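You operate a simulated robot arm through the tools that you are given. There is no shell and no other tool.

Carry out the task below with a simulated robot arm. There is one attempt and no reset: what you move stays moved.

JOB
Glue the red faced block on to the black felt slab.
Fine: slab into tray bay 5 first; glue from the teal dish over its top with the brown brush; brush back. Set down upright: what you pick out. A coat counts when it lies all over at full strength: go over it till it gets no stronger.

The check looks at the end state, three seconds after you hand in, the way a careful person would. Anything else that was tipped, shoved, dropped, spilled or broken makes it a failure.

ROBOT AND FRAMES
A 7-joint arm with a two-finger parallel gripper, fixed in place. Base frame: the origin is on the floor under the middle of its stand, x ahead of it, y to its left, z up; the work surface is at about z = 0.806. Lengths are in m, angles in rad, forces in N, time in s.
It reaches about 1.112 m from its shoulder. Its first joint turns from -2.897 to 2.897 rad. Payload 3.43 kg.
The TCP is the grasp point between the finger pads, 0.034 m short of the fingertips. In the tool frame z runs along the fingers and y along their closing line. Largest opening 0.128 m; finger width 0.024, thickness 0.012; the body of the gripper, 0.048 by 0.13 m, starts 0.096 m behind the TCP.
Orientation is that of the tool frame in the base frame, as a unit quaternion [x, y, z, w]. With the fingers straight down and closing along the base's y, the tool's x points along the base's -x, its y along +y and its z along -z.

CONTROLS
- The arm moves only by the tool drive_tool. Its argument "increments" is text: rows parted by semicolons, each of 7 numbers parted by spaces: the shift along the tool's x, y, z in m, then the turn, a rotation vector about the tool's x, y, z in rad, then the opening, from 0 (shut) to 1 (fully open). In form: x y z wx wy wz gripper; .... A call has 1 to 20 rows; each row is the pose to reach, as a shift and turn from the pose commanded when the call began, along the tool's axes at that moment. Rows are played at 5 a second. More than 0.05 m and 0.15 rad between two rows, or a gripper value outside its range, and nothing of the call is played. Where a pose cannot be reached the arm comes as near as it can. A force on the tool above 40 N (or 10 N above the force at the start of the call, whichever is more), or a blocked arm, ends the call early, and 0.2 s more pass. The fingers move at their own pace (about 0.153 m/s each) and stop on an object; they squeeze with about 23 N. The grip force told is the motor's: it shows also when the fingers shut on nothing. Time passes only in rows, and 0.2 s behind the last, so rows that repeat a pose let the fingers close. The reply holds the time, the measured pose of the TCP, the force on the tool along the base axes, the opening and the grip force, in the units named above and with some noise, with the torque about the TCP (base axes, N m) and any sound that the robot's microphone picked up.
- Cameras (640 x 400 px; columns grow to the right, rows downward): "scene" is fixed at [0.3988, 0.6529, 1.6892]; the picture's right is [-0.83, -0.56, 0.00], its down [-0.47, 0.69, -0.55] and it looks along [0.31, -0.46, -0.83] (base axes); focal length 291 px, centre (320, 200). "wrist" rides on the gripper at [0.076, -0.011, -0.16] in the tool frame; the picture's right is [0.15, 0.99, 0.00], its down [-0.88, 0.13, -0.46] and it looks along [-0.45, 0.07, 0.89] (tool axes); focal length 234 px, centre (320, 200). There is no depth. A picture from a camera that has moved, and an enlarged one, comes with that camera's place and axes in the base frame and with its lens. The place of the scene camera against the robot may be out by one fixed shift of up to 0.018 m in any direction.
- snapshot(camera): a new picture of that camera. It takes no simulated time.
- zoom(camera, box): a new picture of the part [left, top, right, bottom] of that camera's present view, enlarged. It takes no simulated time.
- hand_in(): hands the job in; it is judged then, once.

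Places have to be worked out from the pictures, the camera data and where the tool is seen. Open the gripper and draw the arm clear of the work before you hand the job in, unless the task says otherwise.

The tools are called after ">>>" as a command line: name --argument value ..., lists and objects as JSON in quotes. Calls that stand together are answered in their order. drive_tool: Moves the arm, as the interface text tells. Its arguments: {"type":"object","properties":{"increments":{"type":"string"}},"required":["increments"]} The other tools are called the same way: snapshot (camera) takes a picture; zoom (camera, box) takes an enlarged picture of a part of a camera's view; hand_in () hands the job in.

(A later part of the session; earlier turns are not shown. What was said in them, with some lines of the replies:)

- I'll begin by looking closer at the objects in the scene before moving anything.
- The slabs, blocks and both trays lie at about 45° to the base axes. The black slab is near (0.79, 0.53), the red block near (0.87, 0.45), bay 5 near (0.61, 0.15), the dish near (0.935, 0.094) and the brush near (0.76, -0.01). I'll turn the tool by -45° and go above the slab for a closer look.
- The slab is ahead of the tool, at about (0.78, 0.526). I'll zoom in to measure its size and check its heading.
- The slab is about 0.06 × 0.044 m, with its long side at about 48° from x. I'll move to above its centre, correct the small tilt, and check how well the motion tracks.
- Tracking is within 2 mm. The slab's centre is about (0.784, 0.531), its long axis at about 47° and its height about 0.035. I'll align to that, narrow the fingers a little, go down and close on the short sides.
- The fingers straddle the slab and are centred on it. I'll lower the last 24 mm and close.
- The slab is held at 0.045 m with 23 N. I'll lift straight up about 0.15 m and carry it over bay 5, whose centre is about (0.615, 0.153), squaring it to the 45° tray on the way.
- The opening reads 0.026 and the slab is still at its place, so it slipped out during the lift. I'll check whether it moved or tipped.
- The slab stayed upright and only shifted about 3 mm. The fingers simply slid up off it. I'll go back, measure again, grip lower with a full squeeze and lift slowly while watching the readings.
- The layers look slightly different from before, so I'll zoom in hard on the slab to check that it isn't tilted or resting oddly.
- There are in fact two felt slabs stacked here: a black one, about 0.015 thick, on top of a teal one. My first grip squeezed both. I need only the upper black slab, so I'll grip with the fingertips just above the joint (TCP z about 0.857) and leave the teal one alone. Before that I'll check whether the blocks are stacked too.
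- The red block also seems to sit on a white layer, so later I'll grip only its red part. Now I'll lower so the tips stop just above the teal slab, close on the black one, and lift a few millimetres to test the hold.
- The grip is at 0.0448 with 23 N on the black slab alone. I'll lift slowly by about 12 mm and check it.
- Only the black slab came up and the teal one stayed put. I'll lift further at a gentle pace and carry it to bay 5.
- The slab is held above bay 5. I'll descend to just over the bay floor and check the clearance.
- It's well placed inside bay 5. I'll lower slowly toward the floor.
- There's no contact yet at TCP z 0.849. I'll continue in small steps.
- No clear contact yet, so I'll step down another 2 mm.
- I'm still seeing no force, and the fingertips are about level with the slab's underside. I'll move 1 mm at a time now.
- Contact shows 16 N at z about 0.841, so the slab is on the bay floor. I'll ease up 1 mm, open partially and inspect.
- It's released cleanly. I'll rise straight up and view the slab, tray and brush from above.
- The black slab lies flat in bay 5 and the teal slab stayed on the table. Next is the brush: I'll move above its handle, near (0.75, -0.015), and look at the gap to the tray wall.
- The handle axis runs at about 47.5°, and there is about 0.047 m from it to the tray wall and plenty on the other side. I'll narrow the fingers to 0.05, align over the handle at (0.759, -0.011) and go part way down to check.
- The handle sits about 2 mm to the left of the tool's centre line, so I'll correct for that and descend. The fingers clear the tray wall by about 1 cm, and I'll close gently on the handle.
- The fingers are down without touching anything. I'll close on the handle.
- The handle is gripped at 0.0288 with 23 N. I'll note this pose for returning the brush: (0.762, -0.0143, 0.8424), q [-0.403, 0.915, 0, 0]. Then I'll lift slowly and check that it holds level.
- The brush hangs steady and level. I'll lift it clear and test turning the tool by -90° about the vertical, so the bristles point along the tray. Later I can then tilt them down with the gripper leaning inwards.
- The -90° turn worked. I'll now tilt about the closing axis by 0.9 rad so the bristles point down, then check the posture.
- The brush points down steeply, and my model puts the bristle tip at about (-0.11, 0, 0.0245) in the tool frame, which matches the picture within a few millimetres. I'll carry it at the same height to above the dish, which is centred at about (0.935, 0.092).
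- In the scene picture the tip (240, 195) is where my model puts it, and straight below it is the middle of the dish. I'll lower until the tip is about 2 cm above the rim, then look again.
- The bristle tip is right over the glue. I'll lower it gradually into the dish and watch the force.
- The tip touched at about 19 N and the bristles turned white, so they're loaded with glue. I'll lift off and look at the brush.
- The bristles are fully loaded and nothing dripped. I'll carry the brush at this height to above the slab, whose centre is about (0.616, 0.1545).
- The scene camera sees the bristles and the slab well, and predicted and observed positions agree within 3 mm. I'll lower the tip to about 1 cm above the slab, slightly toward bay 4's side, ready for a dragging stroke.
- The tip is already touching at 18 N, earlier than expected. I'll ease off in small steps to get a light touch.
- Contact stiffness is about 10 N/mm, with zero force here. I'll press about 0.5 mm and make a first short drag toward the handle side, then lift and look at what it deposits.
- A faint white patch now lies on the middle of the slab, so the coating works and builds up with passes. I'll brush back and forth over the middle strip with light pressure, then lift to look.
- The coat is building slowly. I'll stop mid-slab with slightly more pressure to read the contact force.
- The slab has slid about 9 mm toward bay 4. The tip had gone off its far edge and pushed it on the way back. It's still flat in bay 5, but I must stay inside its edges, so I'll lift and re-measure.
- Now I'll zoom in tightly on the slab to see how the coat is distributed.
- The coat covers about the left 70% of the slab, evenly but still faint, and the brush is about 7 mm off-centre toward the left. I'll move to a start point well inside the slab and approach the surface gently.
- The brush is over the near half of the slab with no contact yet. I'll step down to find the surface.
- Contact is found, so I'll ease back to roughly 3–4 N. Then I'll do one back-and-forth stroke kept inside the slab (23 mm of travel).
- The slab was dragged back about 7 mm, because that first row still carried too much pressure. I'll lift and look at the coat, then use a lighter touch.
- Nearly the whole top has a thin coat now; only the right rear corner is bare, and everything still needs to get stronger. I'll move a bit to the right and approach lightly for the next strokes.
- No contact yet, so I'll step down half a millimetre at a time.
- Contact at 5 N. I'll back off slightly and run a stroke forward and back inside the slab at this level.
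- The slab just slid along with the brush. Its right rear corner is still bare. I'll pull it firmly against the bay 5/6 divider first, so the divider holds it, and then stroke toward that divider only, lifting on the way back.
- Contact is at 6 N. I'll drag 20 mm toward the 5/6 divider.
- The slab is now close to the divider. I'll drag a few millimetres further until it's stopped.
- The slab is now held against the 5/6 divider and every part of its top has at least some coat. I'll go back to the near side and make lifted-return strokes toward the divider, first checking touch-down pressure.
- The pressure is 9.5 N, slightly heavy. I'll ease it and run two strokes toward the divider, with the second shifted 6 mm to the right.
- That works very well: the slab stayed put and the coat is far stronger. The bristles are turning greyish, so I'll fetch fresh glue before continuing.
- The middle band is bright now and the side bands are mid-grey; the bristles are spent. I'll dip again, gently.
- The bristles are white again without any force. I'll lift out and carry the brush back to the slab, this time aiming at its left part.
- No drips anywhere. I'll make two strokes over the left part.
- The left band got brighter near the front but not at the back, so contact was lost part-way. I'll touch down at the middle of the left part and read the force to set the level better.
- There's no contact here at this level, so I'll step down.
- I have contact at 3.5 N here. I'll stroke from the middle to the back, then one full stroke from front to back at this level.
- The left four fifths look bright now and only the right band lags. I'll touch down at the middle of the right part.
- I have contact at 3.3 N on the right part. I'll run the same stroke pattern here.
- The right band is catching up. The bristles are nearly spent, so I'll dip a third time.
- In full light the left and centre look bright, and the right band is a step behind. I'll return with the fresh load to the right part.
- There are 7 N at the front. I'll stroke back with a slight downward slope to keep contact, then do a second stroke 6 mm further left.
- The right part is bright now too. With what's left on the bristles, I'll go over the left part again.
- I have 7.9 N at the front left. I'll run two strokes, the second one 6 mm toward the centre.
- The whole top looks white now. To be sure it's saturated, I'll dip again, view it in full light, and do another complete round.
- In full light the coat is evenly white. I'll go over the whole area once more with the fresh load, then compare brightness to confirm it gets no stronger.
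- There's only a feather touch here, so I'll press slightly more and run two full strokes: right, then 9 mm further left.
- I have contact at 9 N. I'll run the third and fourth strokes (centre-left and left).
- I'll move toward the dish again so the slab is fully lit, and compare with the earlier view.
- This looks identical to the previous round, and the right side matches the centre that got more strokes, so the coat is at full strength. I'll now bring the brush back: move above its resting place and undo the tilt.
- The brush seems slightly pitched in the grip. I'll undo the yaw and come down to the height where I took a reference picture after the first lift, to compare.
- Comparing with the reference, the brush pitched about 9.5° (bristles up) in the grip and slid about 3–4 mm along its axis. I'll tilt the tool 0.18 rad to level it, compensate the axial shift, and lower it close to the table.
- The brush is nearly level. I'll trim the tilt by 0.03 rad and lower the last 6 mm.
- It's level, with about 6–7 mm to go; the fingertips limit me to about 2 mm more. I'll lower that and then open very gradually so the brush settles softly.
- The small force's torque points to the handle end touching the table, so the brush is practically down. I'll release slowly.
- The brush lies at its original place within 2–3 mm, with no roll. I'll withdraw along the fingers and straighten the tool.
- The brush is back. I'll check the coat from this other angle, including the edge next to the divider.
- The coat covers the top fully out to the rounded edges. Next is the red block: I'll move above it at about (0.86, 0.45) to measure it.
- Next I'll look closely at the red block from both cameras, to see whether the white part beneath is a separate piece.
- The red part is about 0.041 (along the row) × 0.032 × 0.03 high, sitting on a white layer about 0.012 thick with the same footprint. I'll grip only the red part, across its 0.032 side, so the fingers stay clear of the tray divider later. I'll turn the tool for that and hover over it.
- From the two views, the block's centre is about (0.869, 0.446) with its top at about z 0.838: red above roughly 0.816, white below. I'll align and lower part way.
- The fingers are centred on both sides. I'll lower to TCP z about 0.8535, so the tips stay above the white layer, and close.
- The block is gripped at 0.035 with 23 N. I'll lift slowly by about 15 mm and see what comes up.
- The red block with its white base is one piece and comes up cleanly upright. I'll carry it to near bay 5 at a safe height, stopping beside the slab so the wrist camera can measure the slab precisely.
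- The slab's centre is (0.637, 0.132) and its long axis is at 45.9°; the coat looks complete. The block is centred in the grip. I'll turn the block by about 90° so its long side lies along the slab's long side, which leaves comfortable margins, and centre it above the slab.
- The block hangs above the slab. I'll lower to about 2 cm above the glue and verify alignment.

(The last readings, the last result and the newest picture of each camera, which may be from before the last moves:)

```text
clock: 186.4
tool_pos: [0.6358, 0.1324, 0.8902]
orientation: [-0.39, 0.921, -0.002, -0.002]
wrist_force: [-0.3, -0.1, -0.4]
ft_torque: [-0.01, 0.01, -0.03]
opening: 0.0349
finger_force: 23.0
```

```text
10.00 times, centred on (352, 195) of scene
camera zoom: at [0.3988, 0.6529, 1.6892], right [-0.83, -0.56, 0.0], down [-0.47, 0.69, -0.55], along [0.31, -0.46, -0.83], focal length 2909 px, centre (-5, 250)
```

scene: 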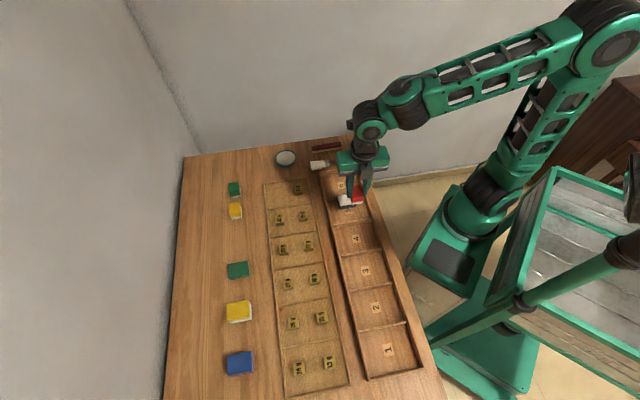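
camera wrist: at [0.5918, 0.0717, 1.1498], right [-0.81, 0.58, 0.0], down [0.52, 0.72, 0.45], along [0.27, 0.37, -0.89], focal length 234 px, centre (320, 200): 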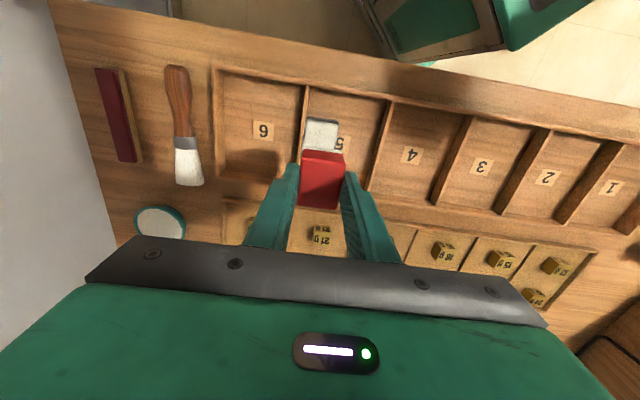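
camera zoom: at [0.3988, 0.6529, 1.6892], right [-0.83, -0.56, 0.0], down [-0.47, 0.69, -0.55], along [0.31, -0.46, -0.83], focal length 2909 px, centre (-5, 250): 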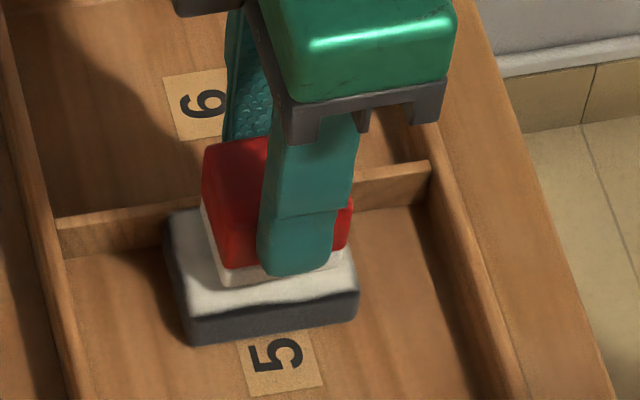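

I'll zoom in further to check the lateral centring before touching down.

>>> zoom --camera "wrist" --box '[285, 120, 365, 200]'

>>> zoom --camera "scene" --box '[338, 188, 366, 210]'

```text
5.00 times, centred on (325, 160) of wrist
camera zoom: at [0.5911, 0.0718, 1.0499], right [-0.81, 0.58, 0.0], down [0.52, 0.72, 0.45], along [0.27, 0.37, -0.89], focal length 1171 px, centre (295, 400)
```

zoom: 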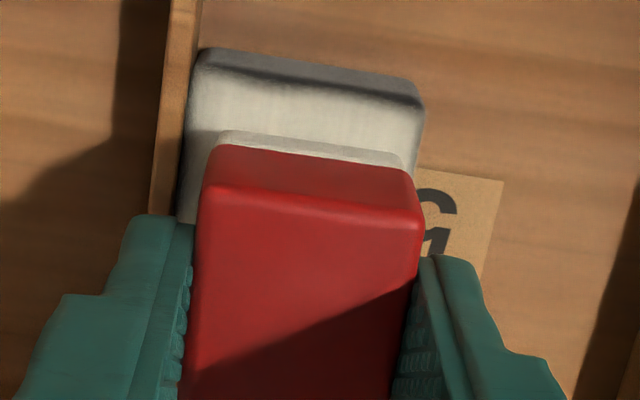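

```text
16.00 times, centred on (352, 199) of scene
camera zoom: at [0.3988, 0.6529, 1.6892], right [-0.83, -0.56, 0.0], down [-0.47, 0.69, -0.55], along [0.31, -0.46, -0.83], focal length 4654 px, centre (-192, 216)
```

zoom: 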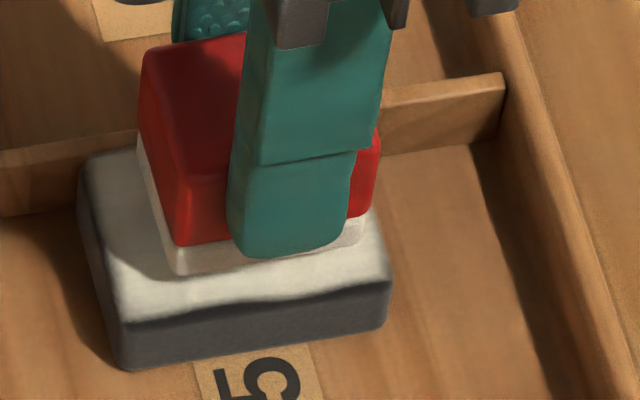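

The block is about 1.5 mm too far front and 1.5° off in yaw. I'll correct both and lower close to the glue.

>>> drive_tool --increments "0 -0.0015 0 0 0 0.026 0; 0 -0.0015 0.005 0 0 0.026 0; 0 -0.0015 0.01 0 0 0.026 0; 0 -0.0015 0.01 0 0 0.026 0"

>>> zoom --camera "scene" --box '[338, 188, 366, 210]'

>>> zoom --camera "wrist" --box '[285, 120, 365, 200]'

```text
clock: 187.4
tool_pos: [0.6371, 0.131, 0.8812]
orientation: [-0.378, 0.926, -0.001, -0.001]
wrist_force: [-0.9, -0.1, 11.8]
ft_torque: [0.03, 0.04, 0.0]
opening: 0.0348
finger_force: 22.7
```

```text
16.00 times, centred on (352, 199) of scene
camera zoom: at [0.3988, 0.6529, 1.6892], right [-0.83, -0.56, 0.0], down [-0.47, 0.69, -0.55], along [0.31, -0.46, -0.83], focal length 4654 px, centre (-192, 216)
```

zoom: 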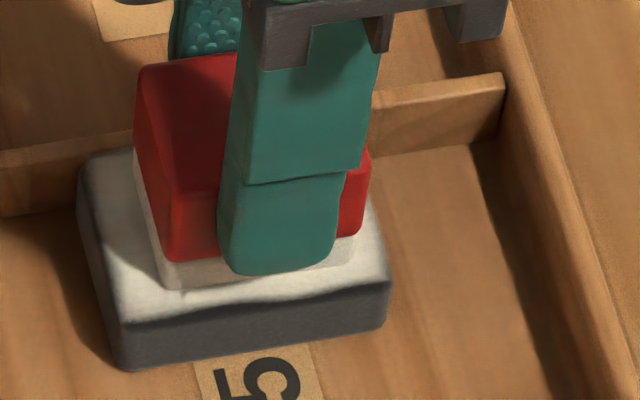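

```text
5.00 times, centred on (325, 160) of wrist
camera zoom: at [0.5907, 0.0717, 1.0404], right [-0.8, 0.6, 0.0], down [0.54, 0.71, 0.45], along [0.28, 0.36, -0.89], focal length 1171 px, centre (295, 400)
```

zoom: 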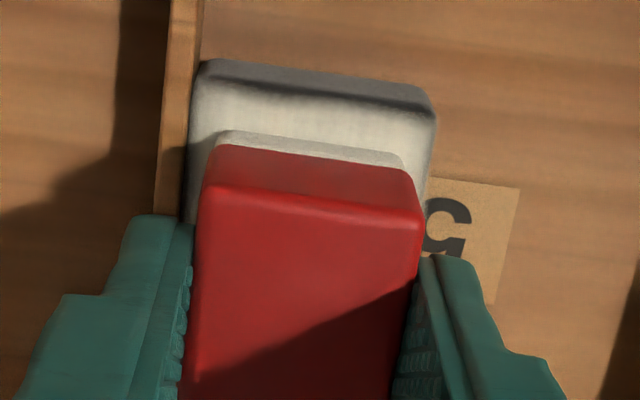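

Contact is at 12 N with almost no torque, so the block is sitting flat and central on the slab with margins of 5 mm or more all round. I'll hold it pressed for a moment for the bond, ease off, and release.

>>> drive_tool --increments "0 0 0 0 0 0 0; 0 0 0 0 0 0 0; 0 0 0 0 0 0 0; 0 0 0 0 0 0 0; 0 0 0 0 0 0 0; 0 0 0 0 0 0 0; 0 0 0 0 0 0 0; 0 0 0 0 0 0 0; 0 0 0 0 0 0 0; 0 0 0 0 0 0 0"

>>> drive_tool --increments "0 0 -0.0006 0 0 0 0; 0 0 -0.0006 0 0 0 0; 0 0 -0.0006 0 0 0 0.25; 0 0 -0.0006 0 0 0 0.28; 0 0 -0.0006 0 0 0 0.32; 0 0 -0.0006 0 0 0 0.36; 0 0 -0.0006 0 0 0 0.4; 0 0 -0.0006 0 0 0 0.4"

>>> zoom --camera "scene" --box '[338, 188, 366, 210]'

>>> zoom --camera "wrist" --box '[265, 110, 385, 220]'

```text
clock: 189.6
tool_pos: [0.6371, 0.1314, 0.8807]
orientation: [-0.378, 0.926, -0.001, 0.0]
wrist_force: [-0.1, 0.2, 16.0]
ft_torque: [0.08, -0.07, -0.03]
opening: 0.0347
finger_force: 23.4
```

```text
clock: 191.4
tool_pos: [0.6375, 0.1303, 0.8812]
orientation: [-0.378, 0.926, 0.0, 0.0]
wrist_force: [-0.3, 0.4, -0.1]
ft_torque: [0.04, 0.0, -0.01]
opening: 0.0513
finger_force: 0.0
```

```text
16.00 times, centred on (352, 199) of scene
camera zoom: at [0.3988, 0.6529, 1.6892], right [-0.83, -0.56, 0.0], down [-0.47, 0.69, -0.55], along [0.31, -0.46, -0.83], focal length 4654 px, centre (-192, 216)
```

zoom: 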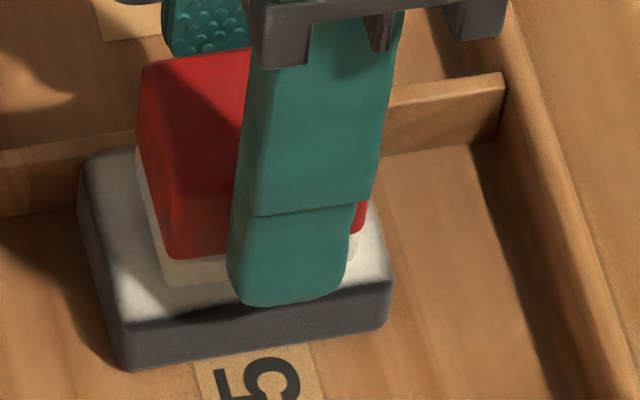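

```text
3.64 times, centred on (325, 165) of wrist
camera zoom: at [0.5909, 0.0715, 1.0406], right [-0.8, 0.6, 0.0], down [0.54, 0.71, 0.45], along [0.27, 0.36, -0.89], focal length 852 px, centre (302, 327)
```

zoom: 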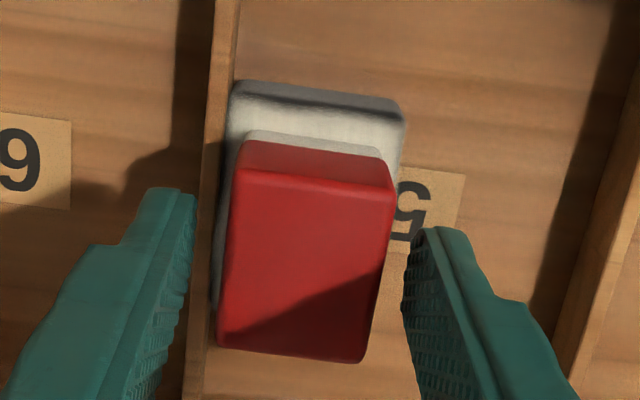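

The block is released and stays on the slab, with a bead of glue visible at its foot. I'll withdraw straight up.

>>> drive_tool --increments "0 0 -0.01 0 0 0 0.4; 0 0 -0.03 0 0 0 0.4; 0 0 -0.06 0 0 0 0.4; 0 0 -0.1 0 0 0 0.4; 0 0 -0.14 0 0 0 0.4; 0 0 -0.17 0 0 0 0.4; 0 0 -0.17 0 0 0 0.4"

>>> zoom --camera "scene" --box '[338, 188, 366, 210]'

>>> snapshot --camera "wrist"

>>> zoom --camera "wrist" --box '[270, 90, 380, 190]'

```text
clock: 193.0
tool_pos: [0.6389, 0.1328, 1.0516]
orientation: [-0.378, 0.926, -0.001, -0.001]
wrist_force: [0.0, -0.5, -0.3]
ft_torque: [0.02, 0.0, 0.0]
opening: 0.0515
finger_force: 0.0
```

```text
16.00 times, centred on (352, 199) of scene
camera zoom: at [0.3988, 0.6529, 1.6892], right [-0.83, -0.56, 0.0], down [-0.47, 0.69, -0.55], along [0.31, -0.46, -0.83], focal length 4654 px, centre (-192, 216)
```

zoom: 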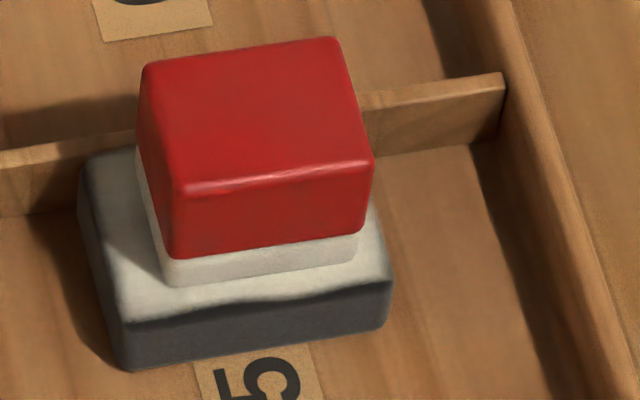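

```text
taken
camera wrist: at [0.5919, 0.0724, 1.2113], right [-0.8, 0.6, 0.0], down [0.54, 0.71, 0.45], along [0.27, 0.36, -0.89], focal length 234 px, centre (320, 200)
```

wrist: 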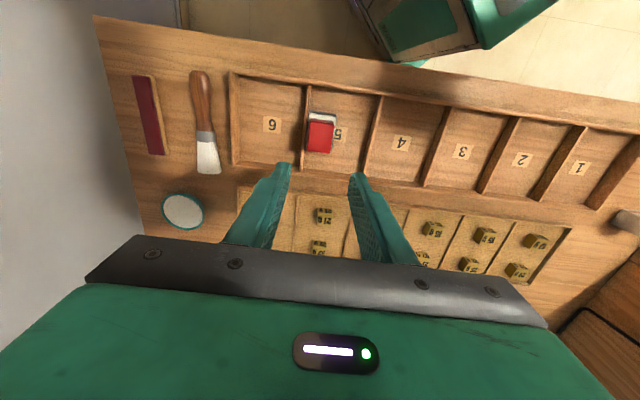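

```text
4.00 times, centred on (325, 140) of wrist
camera zoom: at [0.5919, 0.0724, 1.2113], right [-0.8, 0.6, 0.0], down [0.54, 0.71, 0.45], along [0.27, 0.36, -0.89], focal length 937 px, centre (300, 440)
```

zoom: 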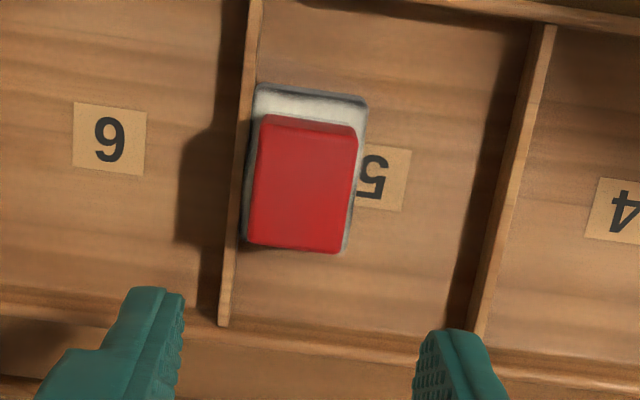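

The block sits square, flat and upright on the coated slab in bay 5. I'll draw the arm up and clear, open the gripper, and take final overview pictures.

>>> drive_tool --increments "0 0 -0.04 0 0 0 0.4; 0 0 -0.08 0 0 0 0.5; 0 0 -0.12 0 0 0 0.7; 0 0 -0.16 0 0 0 0.9; 0.03 0 -0.19 0 0 0 1; 0.06 0 -0.19 0 0 0 1; 0.06 0 -0.19 0 0 0 1; 0.06 0 -0.19 0 0 0 1"

>>> snapshot --camera "scene"

>>> zoom --camera "scene" --box '[180, 130, 400, 270]'

>>> zoom --camera "scene" --box '[180, 260, 440, 400]'

>>> zoom --camera "scene" --box '[265, 130, 365, 195]'

>>> zoom --camera "scene" --box '[200, 215, 280, 285]'

```text
clock: 194.8
tool_pos: [0.5938, 0.0917, 1.2425]
orientation: [-0.378, 0.926, -0.001, -0.001]
wrist_force: [-0.2, 0.0, -0.7]
ft_torque: [-0.01, 0.0, -0.02]
opening: 0.1281
finger_force: 0.1
```

```text
taken
```

scene: 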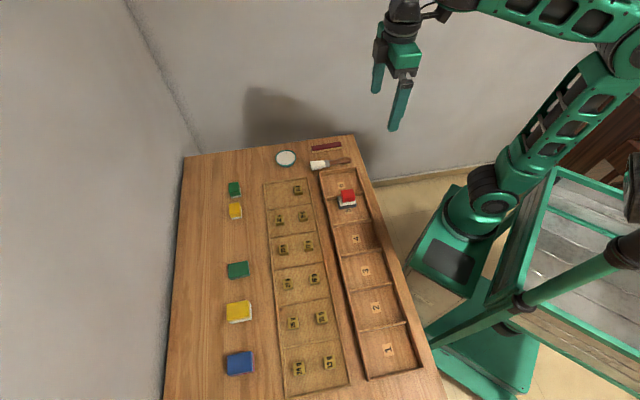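

```text
2.86 times, centred on (290, 200) of scene
camera zoom: at [0.3988, 0.6529, 1.6892], right [-0.83, -0.56, 0.0], down [-0.47, 0.69, -0.55], along [0.31, -0.46, -0.83], focal length 831 px, centre (406, 200)
```

zoom: 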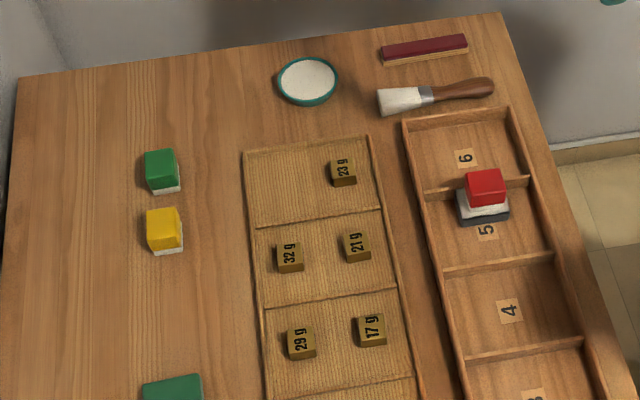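

```text
2.46 times, centred on (310, 330) of scene
camera zoom: at [0.3988, 0.6529, 1.6892], right [-0.83, -0.56, 0.0], down [-0.47, 0.69, -0.55], along [0.31, -0.46, -0.83], focal length 716 px, centre (345, -120)
```

zoom: 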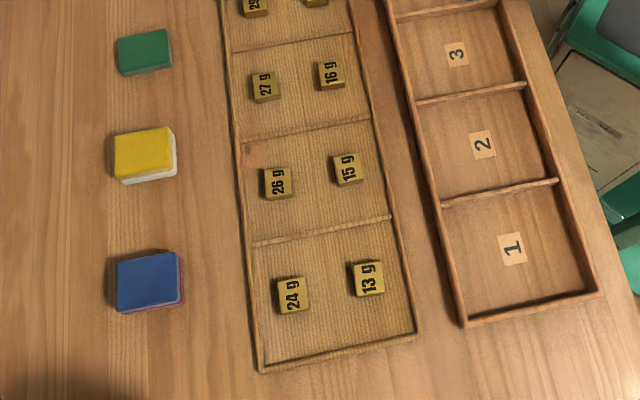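

```text
6.15 times, centred on (315, 162) of scene
camera zoom: at [0.3988, 0.6529, 1.6892], right [-0.83, -0.56, 0.0], down [-0.47, 0.69, -0.55], along [0.31, -0.46, -0.83], focal length 1790 px, centre (351, 431)
```

zoom: 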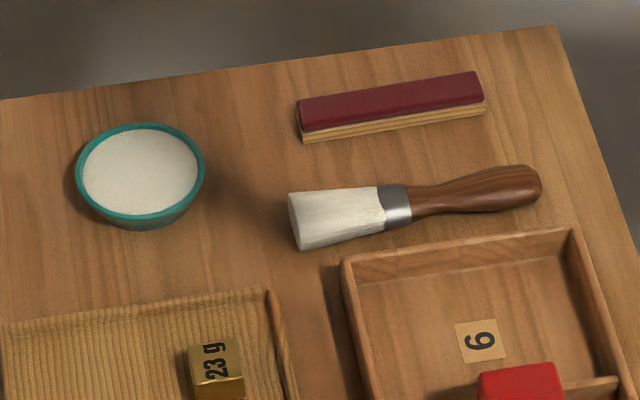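

```text
5.71 times, centred on (240, 250) of scene
camera zoom: at [0.3988, 0.6529, 1.6892], right [-0.83, -0.56, 0.0], down [-0.47, 0.69, -0.55], along [0.31, -0.46, -0.83], focal length 1662 px, centre (777, -86)
```

zoom: 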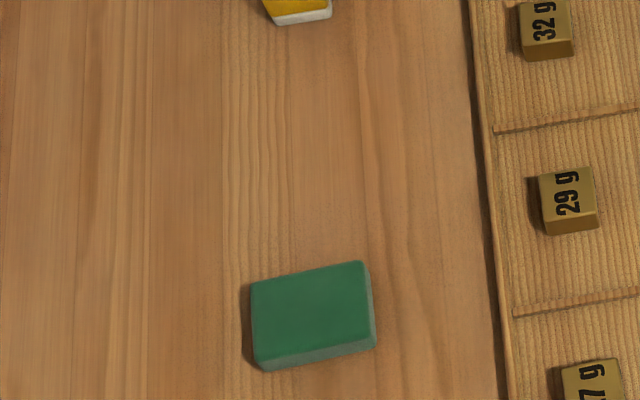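

The final views show the following:
- The red block sits square and upright on the glue-coated black slab in bay 5.
- The brush is back at its spot and the dish is unchanged.
- The other blocks, slabs and weights are where they were, apart from the teal slab, which shifted about 3 mm during my first grip attempt.
- The arm is clear and the gripper is open.

I'm handing in.

>>> hand_in

```text
The job is handed in.
```

I glued the red faced block onto the black felt slab in tray bay 5 and handed the job in. I don't know the check's result.

- **Slab:** it lies flat and upright in bay 5, against the divider to bay 6. While I was brushing it slid around, so I pushed it against that divider to hold it.
- **Coat:** glue from the teal dish covers the whole top. The last full round of brushing made no visible difference, so I took it as full strength.
- **Block:** it sits upright and square on the slab, with at least 5 mm of slab showing on every side. I turned it 90° from how it lay on the table so its long side runs along the slab's.
- **Brush:** it is back within about 3 mm of where it was, still wet with glue.

**Shifted slab:** the black slab was lying on top of a separate teal one. My first grip caught both and slipped, which moved the teal slab about 3 mm. I left it there.

Nothing else was moved or spilled that I could see. The gripper is open and the arm is clear of the work.
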